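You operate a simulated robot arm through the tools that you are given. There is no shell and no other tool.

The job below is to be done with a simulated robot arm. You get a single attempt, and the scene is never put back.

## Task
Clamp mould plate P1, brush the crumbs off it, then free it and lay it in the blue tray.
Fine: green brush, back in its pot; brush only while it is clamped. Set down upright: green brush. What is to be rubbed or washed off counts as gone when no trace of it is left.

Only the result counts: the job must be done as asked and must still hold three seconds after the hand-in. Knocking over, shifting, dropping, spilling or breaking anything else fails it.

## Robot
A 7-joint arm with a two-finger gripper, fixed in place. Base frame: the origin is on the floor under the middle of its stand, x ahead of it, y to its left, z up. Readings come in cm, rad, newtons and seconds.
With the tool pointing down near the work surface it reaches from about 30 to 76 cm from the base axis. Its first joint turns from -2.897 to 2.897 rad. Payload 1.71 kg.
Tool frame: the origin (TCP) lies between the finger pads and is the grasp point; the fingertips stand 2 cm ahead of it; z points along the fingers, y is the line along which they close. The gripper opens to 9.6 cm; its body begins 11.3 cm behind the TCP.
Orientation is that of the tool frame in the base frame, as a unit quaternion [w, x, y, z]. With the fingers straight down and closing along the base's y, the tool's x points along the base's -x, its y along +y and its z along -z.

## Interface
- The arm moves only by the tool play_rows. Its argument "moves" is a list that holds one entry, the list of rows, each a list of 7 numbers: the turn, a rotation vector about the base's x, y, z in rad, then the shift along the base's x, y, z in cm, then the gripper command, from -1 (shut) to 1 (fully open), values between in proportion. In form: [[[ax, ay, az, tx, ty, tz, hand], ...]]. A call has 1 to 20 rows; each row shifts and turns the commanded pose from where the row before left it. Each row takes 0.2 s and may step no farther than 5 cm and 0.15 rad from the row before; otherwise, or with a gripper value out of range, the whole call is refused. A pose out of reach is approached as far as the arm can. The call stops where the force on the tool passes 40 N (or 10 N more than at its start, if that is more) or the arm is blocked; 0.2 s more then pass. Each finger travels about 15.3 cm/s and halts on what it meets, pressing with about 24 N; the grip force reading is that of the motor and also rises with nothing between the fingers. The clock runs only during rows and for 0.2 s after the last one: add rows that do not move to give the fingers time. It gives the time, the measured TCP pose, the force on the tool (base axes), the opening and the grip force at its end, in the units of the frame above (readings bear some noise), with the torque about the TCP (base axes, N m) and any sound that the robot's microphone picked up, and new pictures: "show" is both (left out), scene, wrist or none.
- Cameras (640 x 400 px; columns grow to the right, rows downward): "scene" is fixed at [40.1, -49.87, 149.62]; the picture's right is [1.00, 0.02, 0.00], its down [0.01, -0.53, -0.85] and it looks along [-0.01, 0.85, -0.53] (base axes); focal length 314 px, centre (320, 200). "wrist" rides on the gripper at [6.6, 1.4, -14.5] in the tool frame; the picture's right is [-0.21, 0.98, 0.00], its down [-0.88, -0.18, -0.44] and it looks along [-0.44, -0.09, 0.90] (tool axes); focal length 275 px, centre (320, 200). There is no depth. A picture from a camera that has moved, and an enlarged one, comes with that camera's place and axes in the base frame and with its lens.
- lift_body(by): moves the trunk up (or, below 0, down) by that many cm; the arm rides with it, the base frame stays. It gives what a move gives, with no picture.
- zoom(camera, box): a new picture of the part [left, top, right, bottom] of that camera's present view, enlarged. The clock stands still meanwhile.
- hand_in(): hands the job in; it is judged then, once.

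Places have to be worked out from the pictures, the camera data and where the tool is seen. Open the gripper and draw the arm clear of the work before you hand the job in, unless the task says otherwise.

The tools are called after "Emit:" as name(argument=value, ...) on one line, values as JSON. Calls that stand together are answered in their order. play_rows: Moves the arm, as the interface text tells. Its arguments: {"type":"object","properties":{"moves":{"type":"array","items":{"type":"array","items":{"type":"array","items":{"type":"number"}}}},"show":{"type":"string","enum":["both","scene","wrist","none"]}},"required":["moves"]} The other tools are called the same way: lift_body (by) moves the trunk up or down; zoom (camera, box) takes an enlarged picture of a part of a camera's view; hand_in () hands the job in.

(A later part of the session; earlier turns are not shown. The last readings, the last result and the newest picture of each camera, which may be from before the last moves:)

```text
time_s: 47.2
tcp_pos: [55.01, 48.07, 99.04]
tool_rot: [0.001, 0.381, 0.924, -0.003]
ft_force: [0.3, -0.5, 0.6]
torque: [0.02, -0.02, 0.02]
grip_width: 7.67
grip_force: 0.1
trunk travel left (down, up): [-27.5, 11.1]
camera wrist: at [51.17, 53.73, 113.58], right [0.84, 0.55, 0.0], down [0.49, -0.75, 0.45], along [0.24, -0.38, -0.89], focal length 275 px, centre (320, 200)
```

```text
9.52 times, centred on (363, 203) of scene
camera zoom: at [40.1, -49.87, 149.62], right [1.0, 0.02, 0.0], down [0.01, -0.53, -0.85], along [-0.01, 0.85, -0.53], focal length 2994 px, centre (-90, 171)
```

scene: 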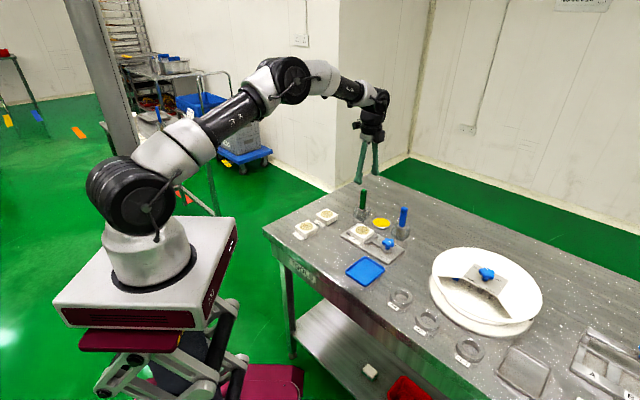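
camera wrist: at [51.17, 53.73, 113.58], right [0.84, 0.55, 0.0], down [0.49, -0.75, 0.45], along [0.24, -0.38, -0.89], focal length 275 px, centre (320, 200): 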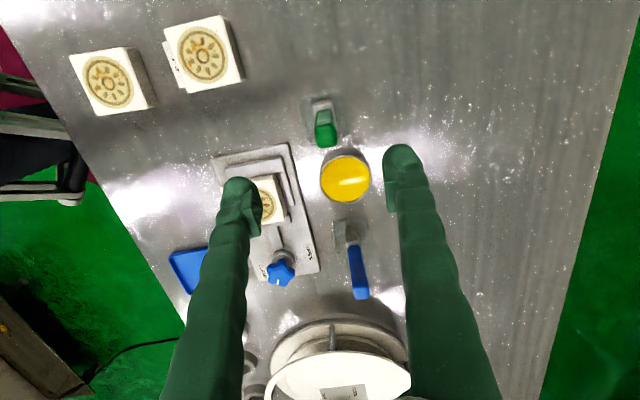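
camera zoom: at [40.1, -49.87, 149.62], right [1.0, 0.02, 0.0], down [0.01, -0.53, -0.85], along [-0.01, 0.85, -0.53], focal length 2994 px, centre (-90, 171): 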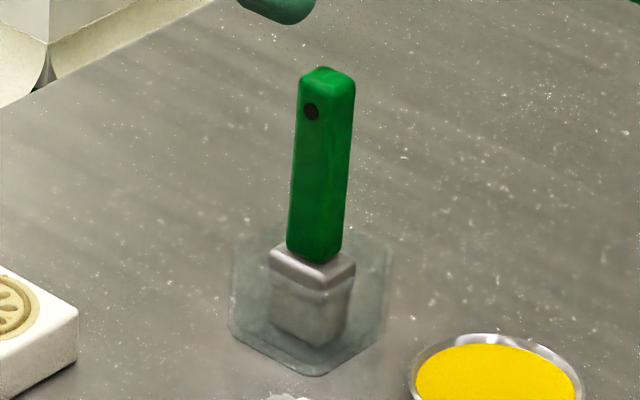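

The handle yaw matches 45°, with a cross-section of about 1.55 × 1.85 cm. I'll centre over it and lower around the handle to z≈88.8.

Emit:
play_rows(moves=[[[0, 0, 0, -0.59, 1.48, 0, 0.6], [0, 0, 0, 0, 0, 0, 0.6], [0, 0, 0, 0, 0, -2, 0.6], [0, 0, 0, 0, 0, -2.5, 0.6], [0, 0, 0, 0, 0, -2.5, 0.6], [0, 0, 0, 0, 0, -2, 0.6], [0, 0, 0, 0, 0, -1.2, 0.6], [0, 0, 0, 0, 0, 0, 0.6], [0, 0, 0, 0, 0, 0, 0.6]]], show="both")

Emit:
zoom(camera="wrist", box=[220, 80, 420, 260])

Emit:
zoom(camera="scene", box=[335, 160, 405, 230])

```text
time_s: 49.2
tcp_pos: [54.41, 49.63, 88.92]
tool_rot: [0.001, 0.381, 0.925, -0.003]
ft_force: [0.2, 0.1, 0.2]
torque: [0.0, 0.03, -0.02]
grip_width: 7.71
grip_force: 0.1
trunk travel left (down, up): [-27.5, 11.1]
camera wrist: at [50.69, 55.23, 103.34], right [0.84, 0.55, 0.0], down [0.49, -0.75, 0.45], along [0.24, -0.38, -0.89], focal length 275 px, centre (320, 200)
```

scene: 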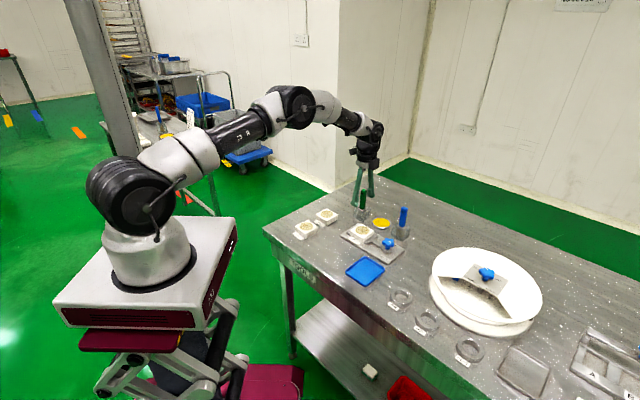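
wrist: 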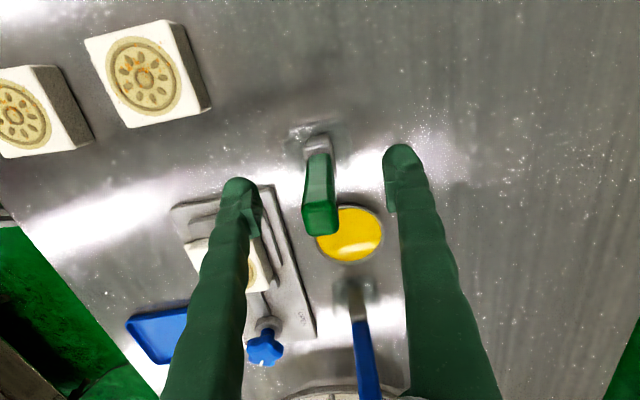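

```text
2.22 times, centred on (320, 170) of wrist
camera zoom: at [50.69, 55.23, 103.34], right [0.84, 0.55, 0.0], down [0.49, -0.75, 0.45], along [0.24, -0.38, -0.89], focal length 612 px, centre (320, 267)
```

zoom: 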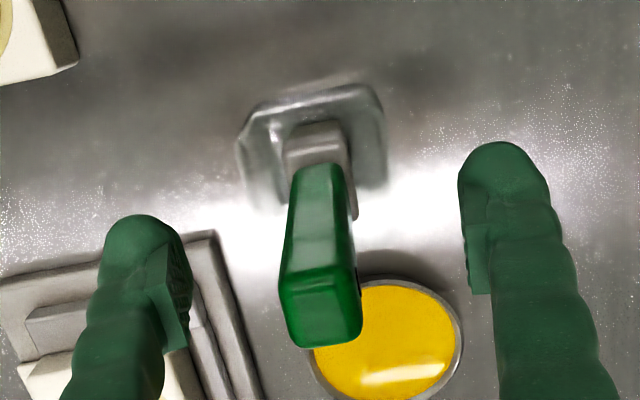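

```text
5.71 times, centred on (370, 195) of scene
camera zoom: at [40.1, -49.87, 149.62], right [1.0, 0.02, 0.0], down [0.01, -0.53, -0.85], along [-0.01, 0.85, -0.53], focal length 1797 px, centre (34, 229)
```

zoom: 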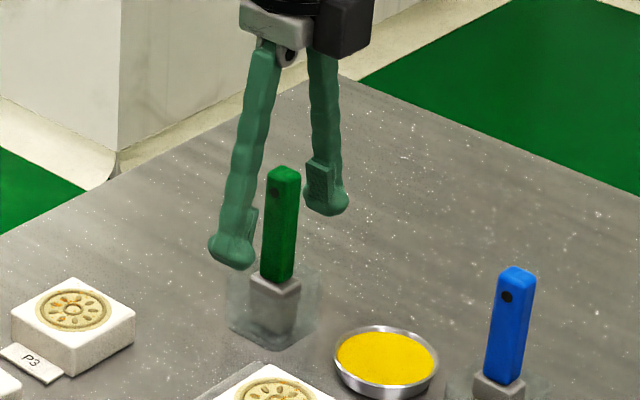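

The fingers straddle the handle symmetrically. Closing gently.

Emit:
play_rows(moves=[[[0, 0, 0, 0, 0, 0, 0.2], [0, 0, 0, 0, 0, 0, -0.2], [0, 0, 0, 0, 0, 0, -0.45], [0, 0, 0, 0, 0, 0, -0.55], [0, 0, 0, 0, 0, 0, -0.65], [0, 0, 0, 0, 0, 0, -0.75], [0, 0, 0, 0, 0, 0, -1], [0, 0, 0, 0, 0, 0, -1], [0, 0, 0, 0, 0, 0, -1]]], show="both")

Emit:
zoom(camera="wrist", box=[220, 80, 420, 260])

Emit:
zoom(camera="scene", box=[335, 160, 405, 230])

```text
time_s: 51.2
tcp_pos: [54.42, 49.51, 89.05]
tool_rot: [0.001, 0.38, 0.925, -0.004]
ft_force: [0.1, 0.7, 0.0]
torque: [0.01, -0.02, 0.01]
grip_width: 1.67
grip_force: 24.0
trunk travel left (down, up): [-27.5, 11.1]
camera wrist: at [50.68, 55.24, 103.36], right [0.84, 0.55, 0.0], down [0.49, -0.75, 0.45], along [0.24, -0.38, -0.89], focal length 275 px, centre (320, 200)
```

scene: 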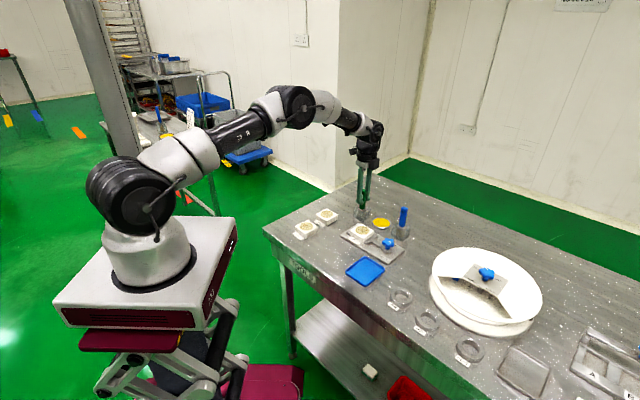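
wrist: 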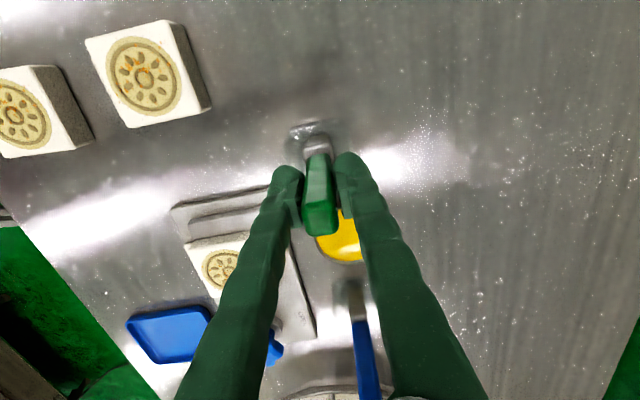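

```text
2.22 times, centred on (320, 170) of wrist
camera zoom: at [50.68, 55.24, 103.36], right [0.84, 0.55, 0.0], down [0.49, -0.75, 0.45], along [0.24, -0.38, -0.89], focal length 612 px, centre (320, 267)
```

zoom: 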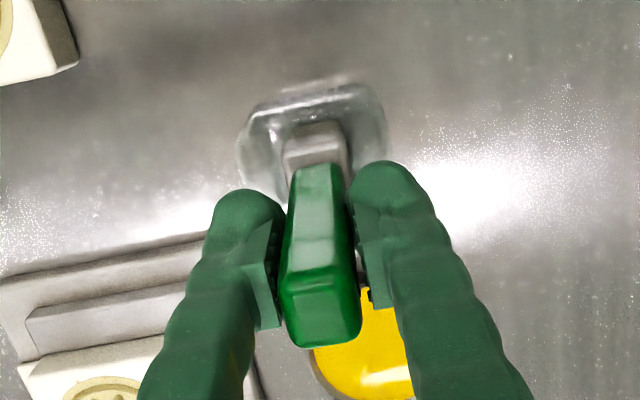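

```text
5.71 times, centred on (370, 195) of scene
camera zoom: at [40.1, -49.87, 149.62], right [1.0, 0.02, 0.0], down [0.01, -0.53, -0.85], along [-0.01, 0.85, -0.53], focal length 1797 px, centre (34, 229)
```

zoom: 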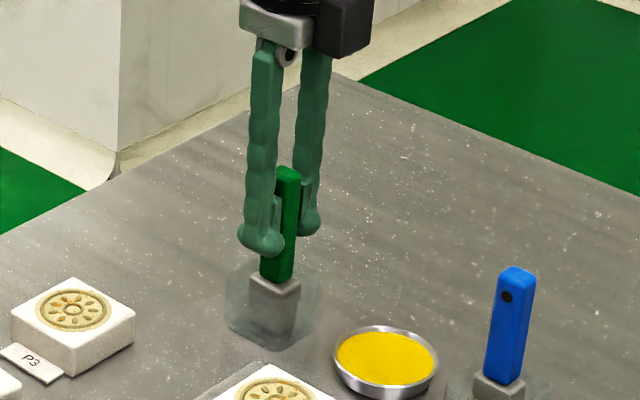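

The brush is held at 1.67 cm; its home grasp pose is (54.42, 49.51, 89.0). I'll lift it straight up slowly.

Emit:
play_rows(moves=[[[0, 0, 0, 0, 0, 0.7, -1], [0, 0, 0, 0, 0, 1.0, -1], [0, 0, 0, 0, 0, 1.3, -1], [0, 0, 0, 0, 0, 1.5, -1], [0, 0, 0, 0, 0, 1.5, -1], [0, 0, 0, 0, 0, 1.5, -1], [0, 0, 0, 0, 0, 1.5, -1], [0, 0, 0, 0, 0, 0, -1], [0, 0, 0, 0, 0, 0, -1]]], show="both")

Emit:
zoom(camera="scene", box=[335, 150, 405, 230])

Emit:
zoom(camera="wrist", box=[220, 80, 420, 260])

```text
time_s: 53.2
tcp_pos: [54.3, 49.39, 97.95]
tool_rot: [0.001, 0.382, 0.924, -0.003]
ft_force: [0.0, 0.0, -0.9]
torque: [0.0, 0.0, -0.01]
grip_width: 1.65
grip_force: 24.1
trunk travel left (down, up): [-27.5, 11.1]
camera wrist: at [50.65, 55.16, 112.39], right [0.84, 0.55, 0.0], down [0.49, -0.75, 0.45], along [0.24, -0.38, -0.89], focal length 275 px, centre (320, 200)
```

scene: 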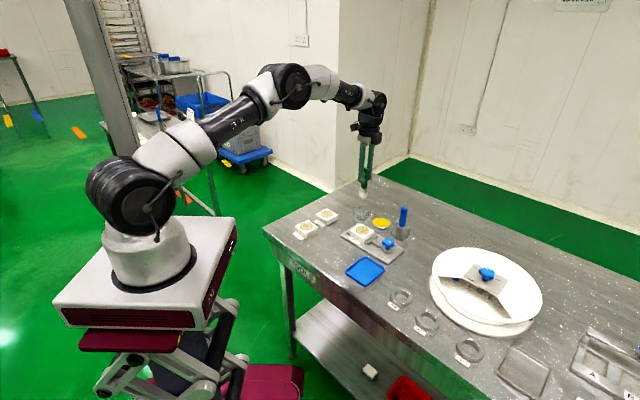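
wrist: 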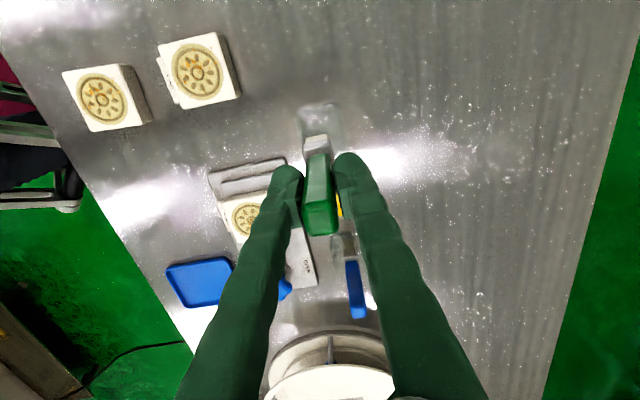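

```text
5.00 times, centred on (370, 190) of scene
camera zoom: at [40.1, -49.87, 149.62], right [1.0, 0.02, 0.0], down [0.01, -0.53, -0.85], along [-0.01, 0.85, -0.53], focal length 1572 px, centre (70, 250)
```

zoom: 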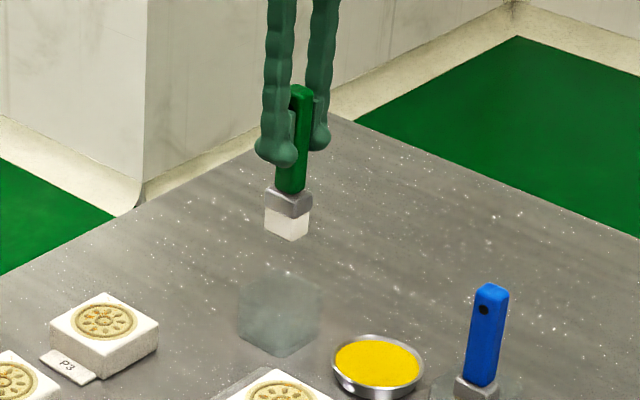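

```text
2.22 times, centred on (320, 170) of wrist
camera zoom: at [50.65, 55.16, 112.39], right [0.84, 0.55, 0.0], down [0.49, -0.75, 0.45], along [0.24, -0.38, -0.89], focal length 612 px, centre (320, 267)
```

zoom: 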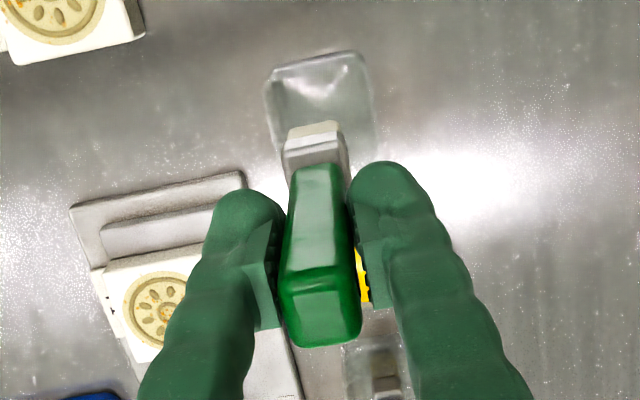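

The brush is out; the bristle tips are about 8.4 cm below the TCP. I'll carry it over P1 (centre ≈(53.25, 36.3), top z≈83.7), staying high.

Emit:
play_rows(moves=[[[0, 0, 0, -0.1, -2, 0, -1], [0, 0, 0, -0.2, -3, 0, -1], [0, 0, 0, -0.2, -3, 0, -1], [0, 0, 0, -0.2, -3, 0, -1], [0, 0, 0, -0.2, -1.6, 0, -1], [0, 0, 0, -0.15, -0.49, 0, -1], [0, 0, 0, 0, 0, -1.5, -1], [0, 0, 0, 0, 0, -1.5, -1], [0, 0, 0, 0, 0, -1, -1], [0, 0, 0, 0, 0, 0, -1], [0, 0, 0, 0, 0, 0, -1]]], show="both")

Emit:
zoom(camera="scene", box=[330, 190, 410, 260])

Emit:
zoom(camera="wrist", box=[220, 60, 420, 260])

```text
time_s: 55.6
tcp_pos: [53.19, 36.13, 93.78]
tool_rot: [0.0, 0.381, 0.925, -0.003]
ft_force: [0.1, -0.2, -0.3]
torque: [0.01, -0.02, -0.01]
grip_width: 1.66
grip_force: 23.8
trunk travel left (down, up): [-27.5, 11.1]
camera wrist: at [49.42, 41.84, 108.34], right [0.84, 0.55, 0.0], down [0.49, -0.75, 0.45], along [0.24, -0.38, -0.89], focal length 275 px, centre (320, 200)
```

scene: 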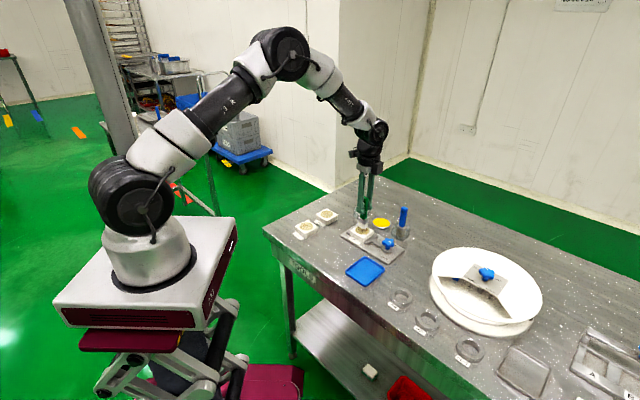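
wrist: 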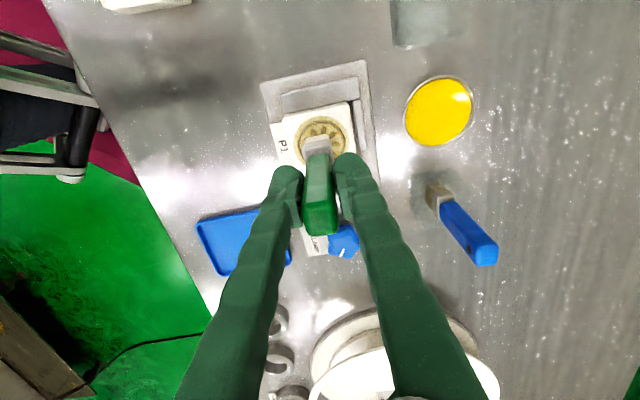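

```text
5.71 times, centred on (370, 225) of scene
camera zoom: at [40.1, -49.87, 149.62], right [1.0, 0.02, 0.0], down [0.01, -0.53, -0.85], along [-0.01, 0.85, -0.53], focal length 1797 px, centre (34, 57)
```

zoom: 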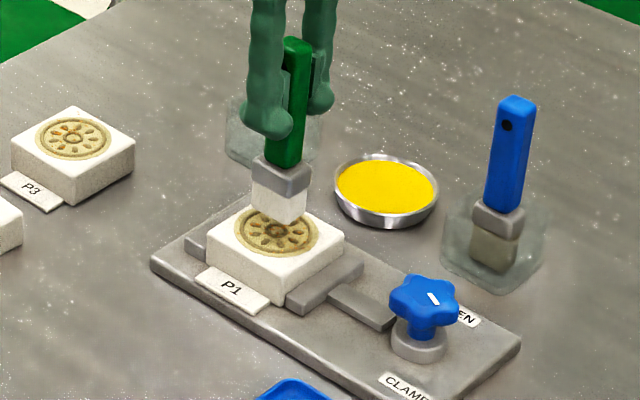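

```text
2.00 times, centred on (320, 160) of wrist
camera zoom: at [49.42, 41.84, 108.34], right [0.84, 0.55, 0.0], down [0.49, -0.75, 0.45], along [0.24, -0.38, -0.89], focal length 551 px, centre (320, 280)
```

zoom: 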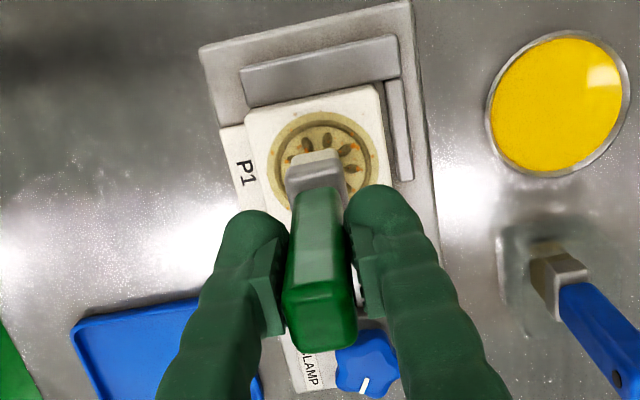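

The bristles hover about 1.7 cm over the plate centre and the clamp is still tight. I'll lower gradually until light contact.

Emit:
play_rows(moves=[[[0, 0, 0, 0, 0.1, -0.7, -1], [0, 0, 0, 0, 0, -0.5, -1], [0, 0, 0, 0, 0, -0.2, -1], [0, 0, 0, 0, 0, -0.1, -1], [0, 0, 0, 0, 0, 0, -1]]], show="none")

Emit:
zoom(camera="scene", box=[340, 200, 400, 250])

```text
time_s: 56.8
tcp_pos: [53.02, 36.35, 92.38]
tool_rot: [0.001, 0.382, 0.924, -0.004]
ft_force: [0.9, 0.1, 0.4]
torque: [0.0, 0.05, -0.01]
grip_width: 1.68
grip_force: 23.7
trunk travel left (down, up): [-27.5, 11.1]
```

```text
8.00 times, centred on (370, 225) of scene
camera zoom: at [40.1, -49.87, 149.62], right [1.0, 0.02, 0.0], down [0.01, -0.53, -0.85], along [-0.01, 0.85, -0.53], focal length 2515 px, centre (-80, 0)
```

zoom: 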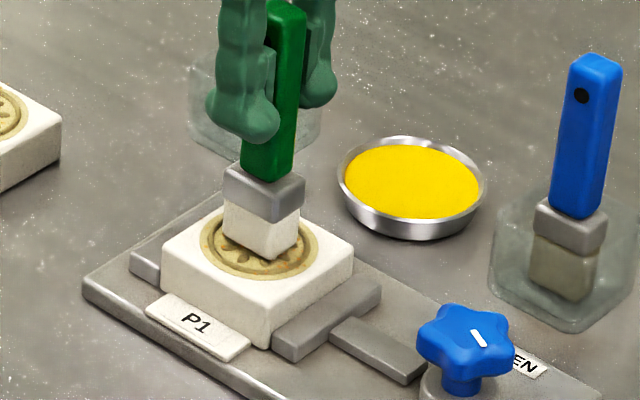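

Emit:
play_rows(moves=[[[0, 0, 0, 0, 0, -0.1, -1], [0, 0, 0, 0, 0, -0.1, -1], [0, 0, 0, 0, 0, 0, -1]]], show="none")

```text
time_s: 57.6
tcp_pos: [53.25, 36.42, 92.19]
tool_rot: [0.001, 0.381, 0.925, -0.002]
ft_force: [-0.2, -0.5, 6.9]
torque: [-0.04, 0.04, 0.0]
grip_width: 1.67
grip_force: 23.7
trunk travel left (down, up): [-27.5, 11.1]
```

Contact at z≈92.2 with 7 N. I'll make a first set of strokes along the plate's v direction through the centre and check the effect.

Emit:
play_rows(moves=[[[0, 0, 0, 0.42, 0.42, 0, -1], [0, 0, 0, 0.42, 0.42, 0, -1], [0, 0, 0, 0.42, 0.42, 0, -1], [0, 0, 0, -0.42, -0.42, 0, -1], [0, 0, 0, -0.42, -0.42, 0, -1], [0, 0, 0, -0.42, -0.42, 0, -1], [0, 0, 0, -0.42, -0.42, 0, -1], [0, 0, 0, -0.42, -0.42, 0, -1], [0, 0, 0, -0.42, -0.42, 0, -1], [0, 0, 0, 0.42, 0.42, 0, -1], [0, 0, 0, 0.42, 0.42, 0, -1], [0, 0, 0, 0.42, 0.42, 0, -1]]], show="wrist")

Emit:
zoom(camera="wrist", box=[250, 80, 390, 200])

Emit:
zoom(camera="scene", box=[340, 200, 400, 250])

```text
time_s: 60.2
tcp_pos: [53.14, 36.38, 92.31]
tool_rot: [0.0, 0.381, 0.925, -0.002]
ft_force: [-0.9, -1.3, 3.8]
torque: [-0.01, 0.03, 0.0]
grip_width: 1.69
grip_force: 24.4
trunk travel left (down, up): [-27.5, 11.1]
camera wrist: at [49.39, 42.08, 106.68], right [0.84, 0.55, 0.0], down [0.49, -0.75, 0.45], along [0.24, -0.38, -0.89], focal length 275 px, centre (320, 200)
```

wrist: 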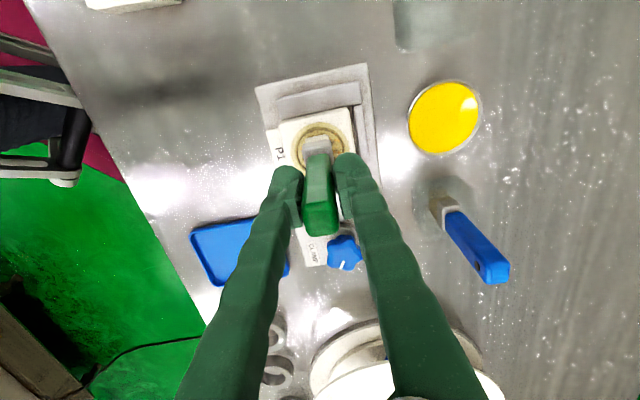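

```text
3.33 times, centred on (320, 140) of wrist
camera zoom: at [49.39, 42.08, 106.68], right [0.84, 0.55, 0.0], down [0.49, -0.75, 0.45], along [0.24, -0.38, -0.89], focal length 918 px, centre (320, 400)
```

zoom: 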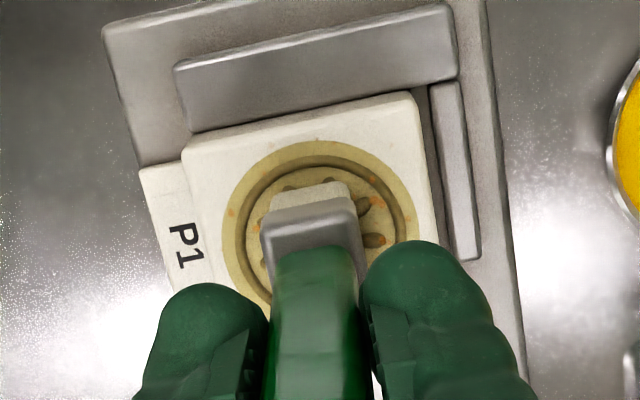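

```text
8.00 times, centred on (370, 225) of scene
camera zoom: at [40.1, -49.87, 149.62], right [1.0, 0.02, 0.0], down [0.01, -0.53, -0.85], along [-0.01, 0.85, -0.53], focal length 2515 px, centre (-80, 0)
```

zoom: 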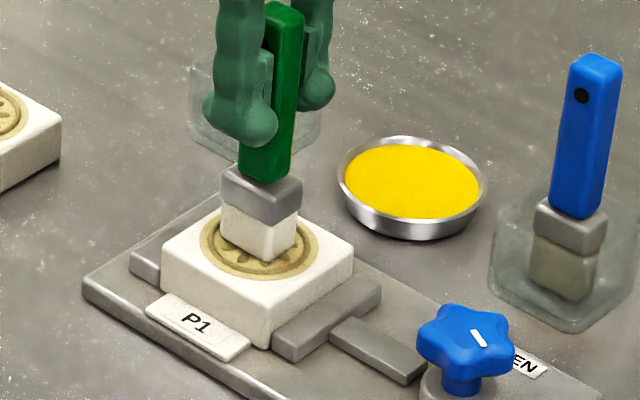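

The crumbs under the stroke have faded, so it works but needs more passes. I'll brush the lane toward the fixed jaw next, with several back-and-forth strokes.

Emit:
play_rows(moves=[[[0, 0, 0, -0.64, 0.64, 0, -1], [0, 0, 0, -0.64, 0.64, -0.03, -1], [0, 0, 0, 0.52, 0.52, 0, -1], [0, 0, 0, 0.52, 0.52, 0, -1], [0, 0, 0, 0.52, 0.52, 0, -1], [0, 0, 0, -0.52, -0.52, 0, -1], [0, 0, 0, -0.52, -0.52, 0, -1], [0, 0, 0, -0.52, -0.52, 0, -1], [0, 0, 0, -0.52, -0.52, 0, -1], [0, 0, 0, -0.52, -0.52, 0, -1], [0, 0, 0, -0.52, -0.52, 0, -1], [0, 0, 0, 0.52, 0.52, 0, -1], [0, 0, 0, 0.52, 0.52, 0, -1], [0, 0, 0, 0.52, 0.52, 0, -1], [0, 0, 0, 0.52, 0.52, 0, -1], [0, 0, 0, 0.52, 0.52, 0, -1], [0, 0, 0, 0.52, 0.52, 0, -1], [0, 0, 0, -0.52, -0.52, 0, -1], [0, 0, 0, -0.52, -0.52, 0, -1], [0, 0, 0, -0.52, -0.52, 0, -1]]], show="wrist")

Emit:
zoom(camera="wrist", box=[250, 80, 390, 200])

Emit:
zoom(camera="scene", box=[340, 200, 400, 250])

```text
time_s: 64.4
tcp_pos: [51.61, 37.65, 92.11]
tool_rot: [0.001, 0.381, 0.925, -0.004]
ft_force: [0.8, 0.2, 7.5]
torque: [0.04, -0.06, -0.01]
grip_width: 1.66
grip_force: 24.3
trunk travel left (down, up): [-27.5, 11.1]
camera wrist: at [48.06, 43.3, 106.63], right [0.84, 0.55, 0.0], down [0.49, -0.75, 0.45], along [0.24, -0.38, -0.89], focal length 275 px, centre (320, 200)
```

wrist: 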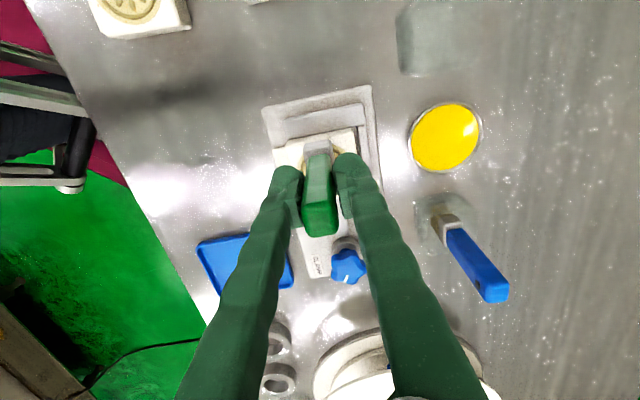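

```text
3.33 times, centred on (320, 140) of wrist
camera zoom: at [48.06, 43.3, 106.63], right [0.84, 0.55, 0.0], down [0.49, -0.75, 0.45], along [0.24, -0.38, -0.89], focal length 918 px, centre (320, 400)
```

zoom: 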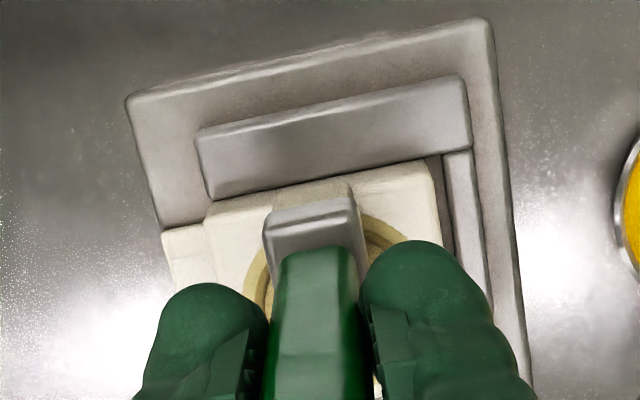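

```text
8.00 times, centred on (370, 225) of scene
camera zoom: at [40.1, -49.87, 149.62], right [1.0, 0.02, 0.0], down [0.01, -0.53, -0.85], along [-0.01, 0.85, -0.53], focal length 2515 px, centre (-80, 0)
```

zoom: 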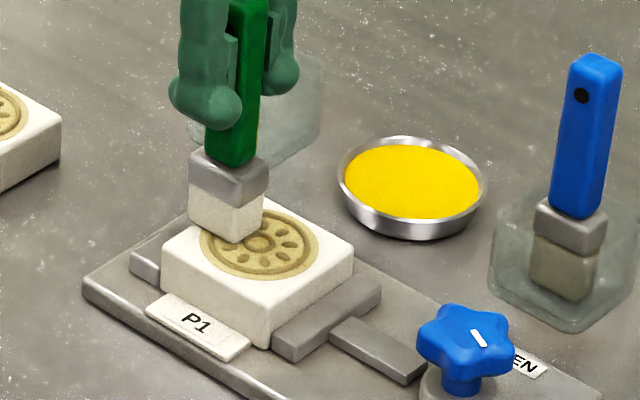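

Most crumbs are gone in the brushed zones. Now the lane toward the moving jaw.

Emit:
play_rows(moves=[[[0, 0, 0, 0.64, -0.64, 0, -1], [0, 0, 0, 0.64, -0.64, 0, -1], [0, 0, 0, 0.64, -0.64, 0, -1], [0, 0, 0, 0.64, -0.64, 0, -1], [0, 0, 0, 0.52, 0.52, 0, -1], [0, 0, 0, 0.52, 0.52, 0, -1], [0, 0, 0, 0.52, 0.52, 0, -1], [0, 0, 0, -0.52, -0.52, 0, -1], [0, 0, 0, -0.52, -0.52, 0, -1], [0, 0, 0, -0.52, -0.52, 0, -1], [0, 0, 0, -0.52, -0.52, 0, -1], [0, 0, 0, -0.52, -0.52, 0, -1], [0, 0, 0, -0.52, -0.52, 0, -1], [0, 0, 0, 0.52, 0.52, 0, -1], [0, 0, 0, 0.52, 0.52, 0, -1], [0, 0, 0, 0.52, 0.52, 0, -1], [0, 0, 0, 0.52, 0.52, 0, -1], [0, 0, 0, 0.52, 0.52, 0, -1], [0, 0, 0, 0.52, 0.52, 0, -1]]], show="wrist")

Emit:
zoom(camera="scene", box=[340, 200, 400, 250])

Emit:
zoom(camera="wrist", box=[250, 60, 390, 180])

```text
time_s: 68.4
tcp_pos: [55.89, 36.57, 92.17]
tool_rot: [0.001, 0.38, 0.925, -0.003]
ft_force: [-0.6, -1.9, 5.4]
torque: [-0.02, 0.07, 0.01]
grip_width: 1.66
grip_force: 23.8
trunk travel left (down, up): [-27.5, 11.1]
camera wrist: at [52.19, 42.27, 106.61], right [0.84, 0.55, 0.0], down [0.49, -0.75, 0.45], along [0.24, -0.38, -0.89], focal length 275 px, centre (320, 200)
```

wrist: 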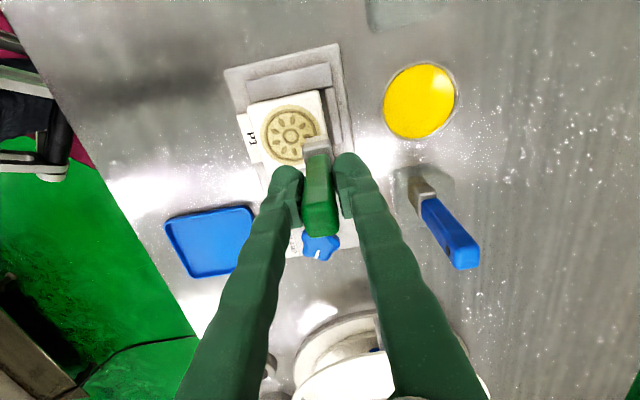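

```text
8.00 times, centred on (370, 225) of scene
camera zoom: at [40.1, -49.87, 149.62], right [1.0, 0.02, 0.0], down [0.01, -0.53, -0.85], along [-0.01, 0.85, -0.53], focal length 2515 px, centre (-80, 0)
```

zoom: 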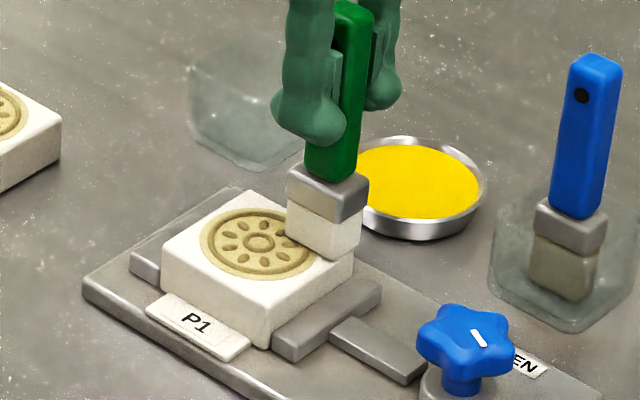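

```text
3.33 times, centred on (320, 120) of wrist
camera zoom: at [52.19, 42.27, 106.61], right [0.84, 0.55, 0.0], down [0.49, -0.75, 0.45], along [0.24, -0.38, -0.89], focal length 918 px, centre (320, 467)
```

zoom: 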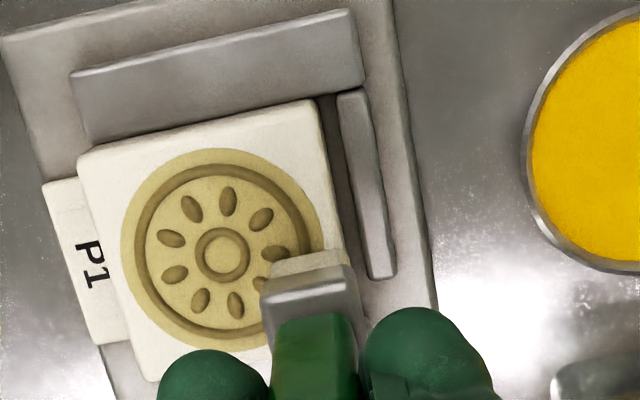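

The plate looks clean already. To be sure no trace remains, I'll run one more full serpentine over the whole top, including the edges.

Emit:
play_rows(moves=[[[0, 0, 0, 0.35, -0.35, 0, -1], [0, 0, 0, -0.5, -0.5, 0, -1], [0, 0, 0, -0.5, -0.5, 0, -1], [0, 0, 0, -0.5, -0.5, 0, -1], [0, 0, 0, -0.5, -0.5, 0, -1], [0, 0, 0, -0.5, -0.5, 0, -1], [0, 0, 0, -0.5, -0.5, 0, -1], [0, 0, 0, -0.78, 0.78, 0, -1], [0, 0, 0, 0.5, 0.5, 0, -1], [0, 0, 0, 0.5, 0.5, 0, -1], [0, 0, 0, 0.5, 0.5, 0, -1], [0, 0, 0, 0.5, 0.5, 0, -1], [0, 0, 0, 0.5, 0.5, 0, -1], [0, 0, 0, 0.5, 0.5, 0, -1], [0, 0, 0, -0.78, 0.78, 0, -1], [0, 0, 0, -0.5, -0.5, 0, -1], [0, 0, 0, -0.5, -0.5, 0, -1], [0, 0, 0, -0.5, -0.5, 0, -1], [0, 0, 0, -0.5, -0.5, 0, -1], [0, 0, 0, -0.5, -0.5, 0, -1]]], show="none")

Emit:
play_rows(moves=[[[0, 0, 0, -0.5, -0.5, 0, -1], [0, 0, 0, -0.78, 0.78, 0, -1], [0, 0, 0, 0.5, 0.5, 0, -1], [0, 0, 0, 0.5, 0.5, 0, -1], [0, 0, 0, 0.5, 0.5, 0, -1], [0, 0, 0, 0.5, 0.5, 0, -1], [0, 0, 0, 0.5, 0.5, 0, -1], [0, 0, 0, 0.5, 0.5, 0, -1], [0, 0, 0, -0.78, 0.78, 0, -1], [0, 0, 0, -0.5, -0.5, 0, -1], [0, 0, 0, -0.5, -0.5, 0, -1], [0, 0, 0, -0.5, -0.5, 0, -1], [0, 0, 0, -0.5, -0.5, 0, -1], [0, 0, 0, -0.5, -0.5, 0, -1], [0, 0, 0, -0.5, -0.5, 0, -1], [0, 0, 0, 0, 0, 0, -1]]], show="wrist")

Emit:
zoom(camera="scene", box=[340, 200, 400, 250])

```text
time_s: 72.6
tcp_pos: [52.2, 35.34, 92.25]
tool_rot: [0.001, 0.381, 0.924, -0.002]
ft_force: [-0.6, 0.1, 0.0]
torque: [-0.04, -0.02, -0.04]
grip_width: 1.65
grip_force: 24.1
trunk travel left (down, up): [-27.5, 11.1]
```

```text
time_s: 76.0
tcp_pos: [50.23, 36.45, 92.1]
tool_rot: [0.001, 0.381, 0.925, -0.003]
ft_force: [0.2, 0.6, 3.7]
torque: [0.07, -0.03, 0.02]
grip_width: 1.66
grip_force: 23.7
trunk travel left (down, up): [-27.5, 11.1]
camera wrist: at [46.51, 42.05, 106.6], right [0.84, 0.55, 0.0], down [0.49, -0.75, 0.45], along [0.24, -0.38, -0.89], focal length 275 px, centre (320, 200)
```

wrist: 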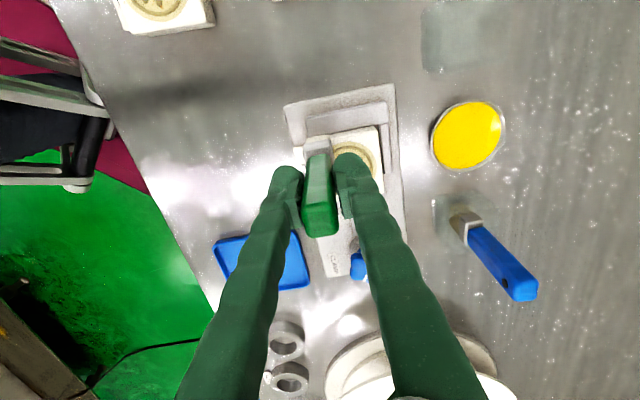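

```text
8.00 times, centred on (370, 225) of scene
camera zoom: at [40.1, -49.87, 149.62], right [1.0, 0.02, 0.0], down [0.01, -0.53, -0.85], along [-0.01, 0.85, -0.53], focal length 2515 px, centre (-80, 0)
```

zoom: 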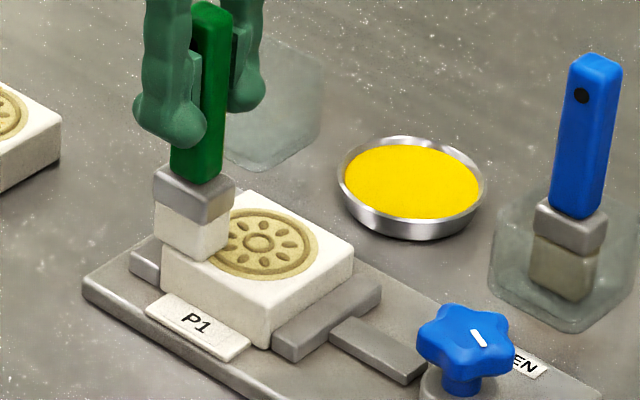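

I'll lift the brush clear and inspect the plate before returning the brush.

Emit:
play_rows(moves=[[[0, 0, 0, 0, 0, 1, -1], [0, 0, 0, 0, 0, 2, -1], [0, 0, 0, 0, 0, 3, -1], [0, 0, 0, 0.7, 2, 0, -1], [0, 0, 0, 0.9, 3, 0, -1], [0, 0, 0, 0.9, 3, 0, -1], [0, 0, 0, 0.9, 3, 0, -1], [0, 0, 0, 0.7, 1.95, 0, -1], [0, 0, 0, 0, 0, 0, -1], [0, 0, 0, 0, 0, 0, -1]]], show="both")

Emit:
zoom(camera="scene", box=[345, 215, 390, 250])

Emit:
zoom(camera="wrist", box=[190, 140, 310, 260])

Emit:
zoom(camera="wrist", box=[270, 80, 370, 200])

```text
time_s: 78.2
tcp_pos: [54.36, 49.48, 98.19]
tool_rot: [0.001, 0.382, 0.924, -0.003]
ft_force: [0.6, 0.3, -0.6]
torque: [0.02, -0.01, 0.0]
grip_width: 1.67
grip_force: 24.4
trunk travel left (down, up): [-27.5, 11.1]
camera wrist: at [50.6, 55.17, 112.63], right [0.84, 0.55, 0.0], down [0.49, -0.75, 0.45], along [0.24, -0.38, -0.89], focal length 275 px, centre (320, 200)
```

scene: 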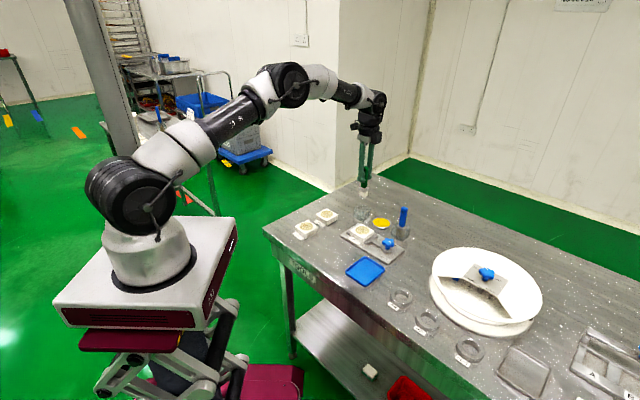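
wrist: 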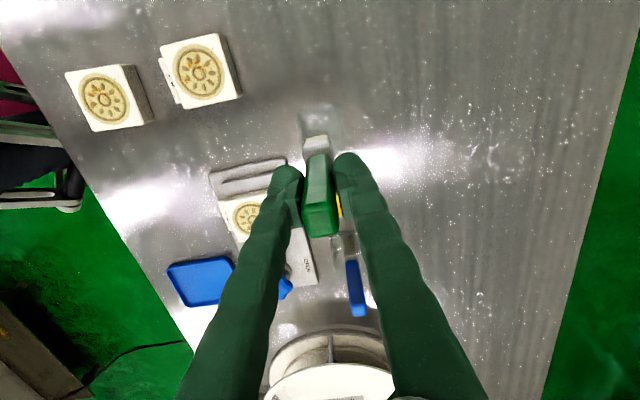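

```text
11.43 times, centred on (368, 232) of scene
camera zoom: at [40.1, -49.87, 149.62], right [1.0, 0.02, 0.0], down [0.01, -0.53, -0.85], along [-0.01, 0.85, -0.53], focal length 3593 px, centre (-223, -171)
```

zoom: 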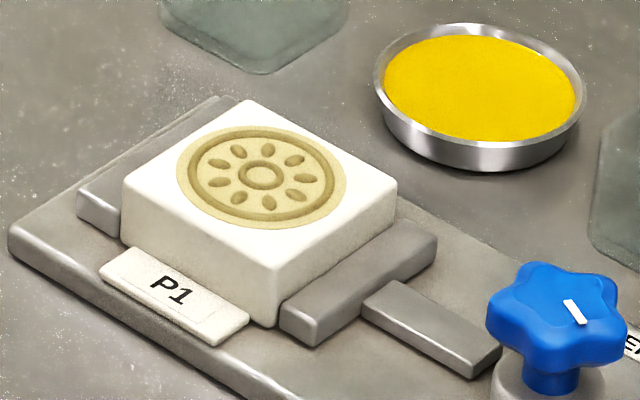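

```text
3.33 times, centred on (250, 200) of wrist
camera zoom: at [50.6, 55.17, 112.63], right [0.84, 0.55, 0.0], down [0.49, -0.75, 0.45], along [0.24, -0.38, -0.89], focal length 918 px, centre (553, 200)
```

zoom: 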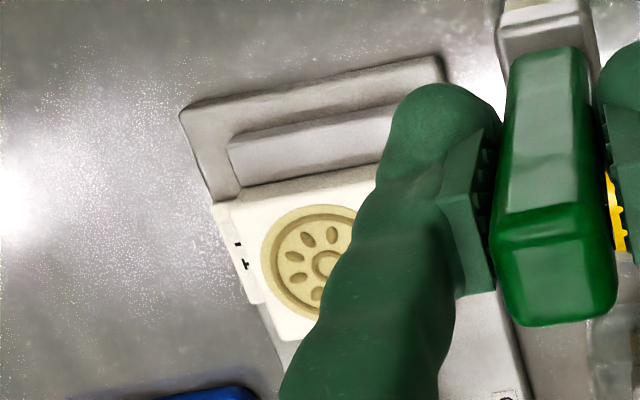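

```text
3.33 times, centred on (320, 140) of wrist
camera zoom: at [50.6, 55.17, 112.63], right [0.84, 0.55, 0.0], down [0.49, -0.75, 0.45], along [0.24, -0.38, -0.89], focal length 918 px, centre (320, 400)
```

zoom: 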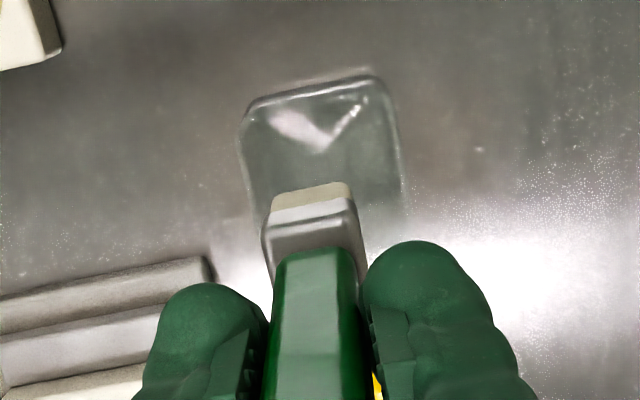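

The plate looks clean in the scene view. One more tight zoom for residual traces before I put the brush away.

Emit:
zoom(camera="scene", box=[352, 221, 382, 241])

Emit:
zoom(camera="scene", box=[350, 180, 380, 225])

```text
16.00 times, centred on (367, 231) of scene
camera zoom: at [40.1, -49.87, 149.62], right [1.0, 0.02, 0.0], down [0.01, -0.53, -0.85], along [-0.01, 0.85, -0.53], focal length 5030 px, centre (-432, -296)
```

zoom: 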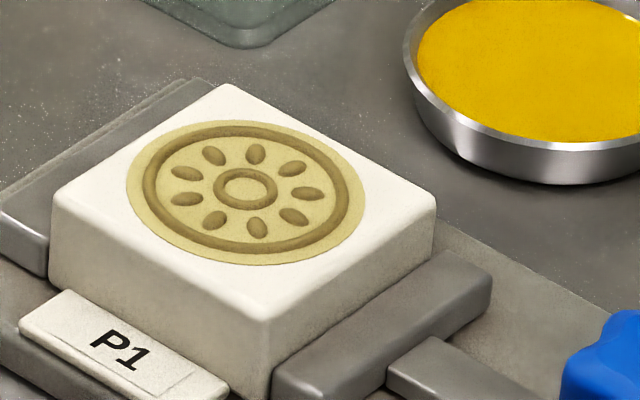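

```text
8.89 times, centred on (365, 202) of scene
camera zoom: at [40.1, -49.87, 149.62], right [1.0, 0.02, 0.0], down [0.01, -0.53, -0.85], along [-0.01, 0.85, -0.53], focal length 2795 px, centre (-80, 178)
```

zoom: 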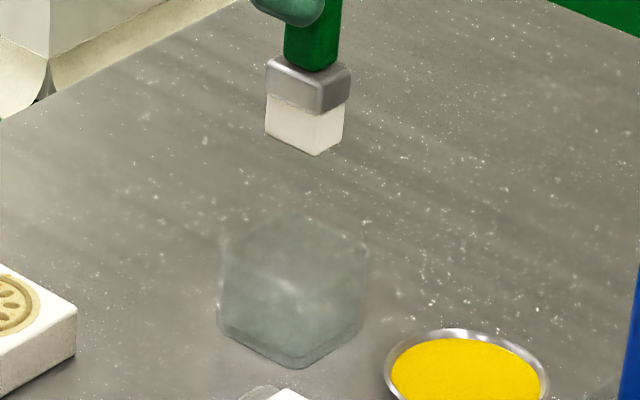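

No trace is left. I'll lower the brush back into its pot along the same vertical line, and check the fit partway.

Emit:
play_rows(moves=[[[0, 0, 0, 0.05, 0.03, -1.5, -1], [0, 0, 0, 0, 0, -1.5, -1], [0, 0, 0, 0, 0, -1.2, -1], [0, 0, 0, 0, 0, -1.0, -1], [0, 0, 0, 0, 0, 0, -1], [0, 0, 0, 0, 0, 0, -1]]], show="none")

Emit:
zoom(camera="scene", box=[350, 180, 380, 225])

Emit:
zoom(camera="wrist", box=[270, 80, 370, 200])

```text
time_s: 79.6
tcp_pos: [54.57, 49.38, 92.95]
tool_rot: [0.001, 0.381, 0.925, -0.003]
ft_force: [-0.1, -0.4, -0.8]
torque: [-0.01, 0.01, -0.02]
grip_width: 1.69
grip_force: 24.1
trunk travel left (down, up): [-27.5, 11.1]
```

```text
8.89 times, centred on (365, 202) of scene
camera zoom: at [40.1, -49.87, 149.62], right [1.0, 0.02, 0.0], down [0.01, -0.53, -0.85], along [-0.01, 0.85, -0.53], focal length 2795 px, centre (-80, 178)
```

zoom: 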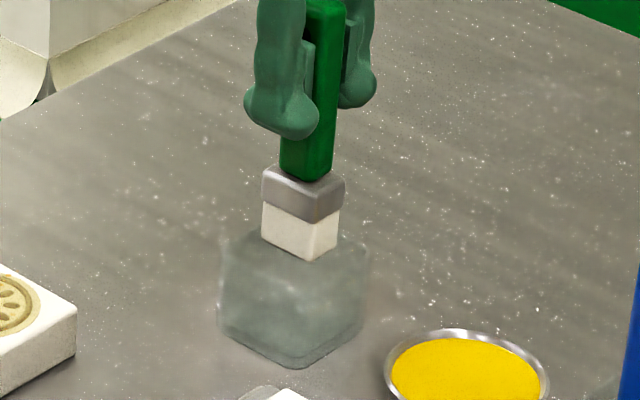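

```text
3.33 times, centred on (320, 140) of wrist
camera zoom: at [50.78, 55.17, 107.38], right [0.84, 0.55, 0.0], down [0.49, -0.75, 0.45], along [0.24, -0.38, -0.89], focal length 918 px, centre (320, 400)
```

zoom: 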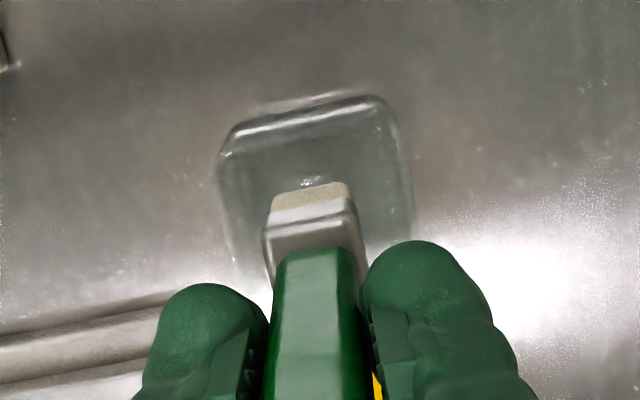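

Centred over the pot opening. Lowering the rest of the way slowly.

Emit:
play_rows(moves=[[[0, 0, 0, -0.08, 0.06, -0.8, -1], [0, 0, 0, 0, 0, -1.0, -1], [0, 0, 0, 0, 0, -1.0, -1], [0, 0, 0, 0, 0, -0.6, -1], [0, 0, 0, 0, 0, -0.2, -1], [0, 0, 0, 0, 0, 0, -1], [0, 0, 0, 0, 0, 0, -1]]], show="none")

Emit:
zoom(camera="scene", box=[350, 180, 380, 225])

Emit:
zoom(camera="wrist", box=[270, 80, 370, 200])

```text
time_s: 81.2
tcp_pos: [54.52, 49.64, 89.41]
tool_rot: [0.0, 0.381, 0.924, -0.003]
ft_force: [-0.1, -0.6, -0.6]
torque: [0.0, 0.02, 0.01]
grip_width: 1.66
grip_force: 23.7
trunk travel left (down, up): [-27.5, 11.1]
```

```text
8.89 times, centred on (365, 202) of scene
camera zoom: at [40.1, -49.87, 149.62], right [1.0, 0.02, 0.0], down [0.01, -0.53, -0.85], along [-0.01, 0.85, -0.53], focal length 2795 px, centre (-80, 178)
```

zoom: 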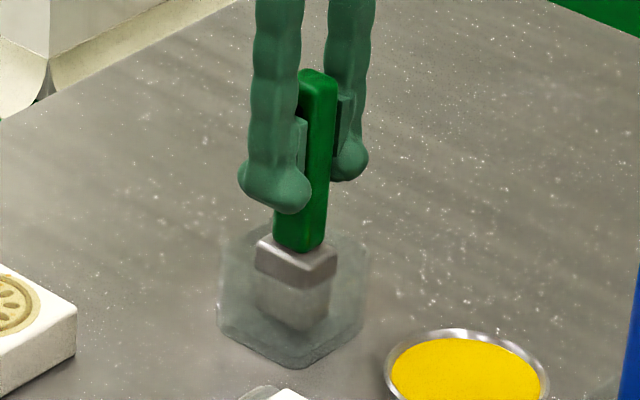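

```text
3.33 times, centred on (320, 140) of wrist
camera zoom: at [50.75, 55.28, 103.76], right [0.84, 0.55, 0.0], down [0.49, -0.75, 0.45], along [0.24, -0.38, -0.89], focal length 918 px, centre (320, 400)
```

zoom: 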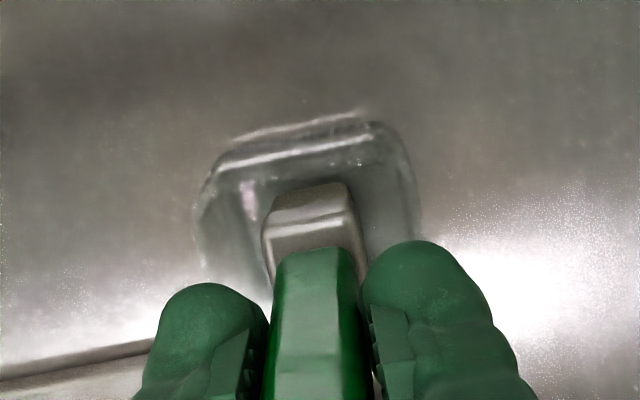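

The brush is inside the pot without touching. Final small steps until it rests on the pot floor.

Emit:
play_rows(moves=[[[0, 0, 0, -0.03, -0.04, -0.15, -1], [0, 0, 0, 0, 0, -0.1, -1], [0, 0, 0, 0, 0, 0, -1], [0, 0, 0, 0, 0, 0, -1]]], show="none")

```text
time_s: 82.2
tcp_pos: [54.41, 49.47, 89.11]
tool_rot: [0.001, 0.381, 0.925, -0.003]
ft_force: [-0.3, 0.1, 0.3]
torque: [-0.03, -0.03, 0.0]
grip_width: 1.68
grip_force: 24.1
trunk travel left (down, up): [-27.5, 11.1]
```

Emit:
play_rows(moves=[[[0, 0, 0, 0, 0, -0.1, -1], [0, 0, 0, 0, 0, 0, -1], [0, 0, 0, 0, 0, 0, -1]]], show="none")

```text
time_s: 83.0
tcp_pos: [54.35, 49.5, 88.91]
tool_rot: [0.001, 0.381, 0.925, -0.003]
ft_force: [0.1, -1.4, -1.0]
torque: [-0.02, 0.01, 0.01]
grip_width: 1.68
grip_force: 24.2
trunk travel left (down, up): [-27.5, 11.1]
```

Emit:
play_rows(moves=[[[0, 0, 0, 0, 0, -0.1, -1], [0, 0, 0, 0, 0, 0, -1], [0, 0, 0, 0, 0, 0, -1]]], show="none")

```text
time_s: 83.8
tcp_pos: [54.29, 49.48, 88.93]
tool_rot: [0.001, 0.381, 0.925, -0.003]
ft_force: [0.2, 0.2, 0.0]
torque: [0.0, -0.02, 0.03]
grip_width: 1.67
grip_force: 23.9
trunk travel left (down, up): [-27.5, 11.1]
```

Emit:
play_rows(moves=[[[0, 0, 0, 0.04, 0.02, -0.1, -1], [0, 0, 0, 0, 0, 0, -1], [0, 0, 0, 0, 0, 0, -1]]], show="none")

```text
time_s: 84.6
tcp_pos: [54.52, 49.53, 88.86]
tool_rot: [0.001, 0.382, 0.924, -0.003]
ft_force: [-0.3, -0.2, -0.9]
torque: [0.01, -0.01, 0.01]
grip_width: 1.66
grip_force: 24.1
trunk travel left (down, up): [-27.5, 11.1]
```

Emit:
play_rows(moves=[[[0, 0, 0, 0, 0, -0.1, -1], [0, 0, 0, 0, 0, -0.1, -1], [0, 0, 0, 0, 0, 0, -1], [0, 0, 0, 0, 0, 0, -1]]], show="none")

Emit:
zoom(camera="scene", box=[350, 180, 380, 225])

```text
time_s: 85.6
tcp_pos: [54.43, 49.5, 88.78]
tool_rot: [0.001, 0.38, 0.925, -0.001]
ft_force: [-1.6, 1.7, 14.2]
torque: [0.13, 0.03, -0.02]
grip_width: 1.66
grip_force: 24.0
trunk travel left (down, up): [-27.5, 11.1]
```

```text
8.89 times, centred on (365, 202) of scene
camera zoom: at [40.1, -49.87, 149.62], right [1.0, 0.02, 0.0], down [0.01, -0.53, -0.85], along [-0.01, 0.85, -0.53], focal length 2795 px, centre (-80, 178)
```

zoom: 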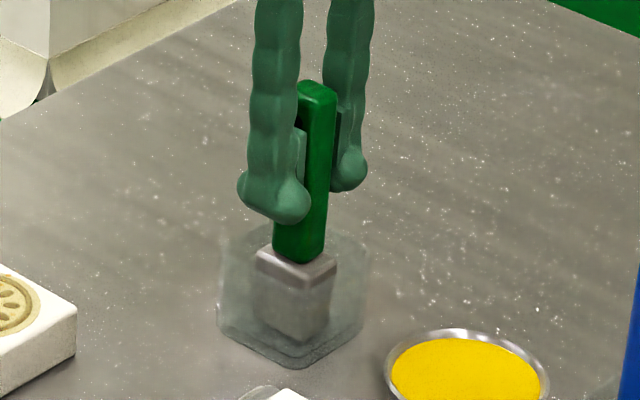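

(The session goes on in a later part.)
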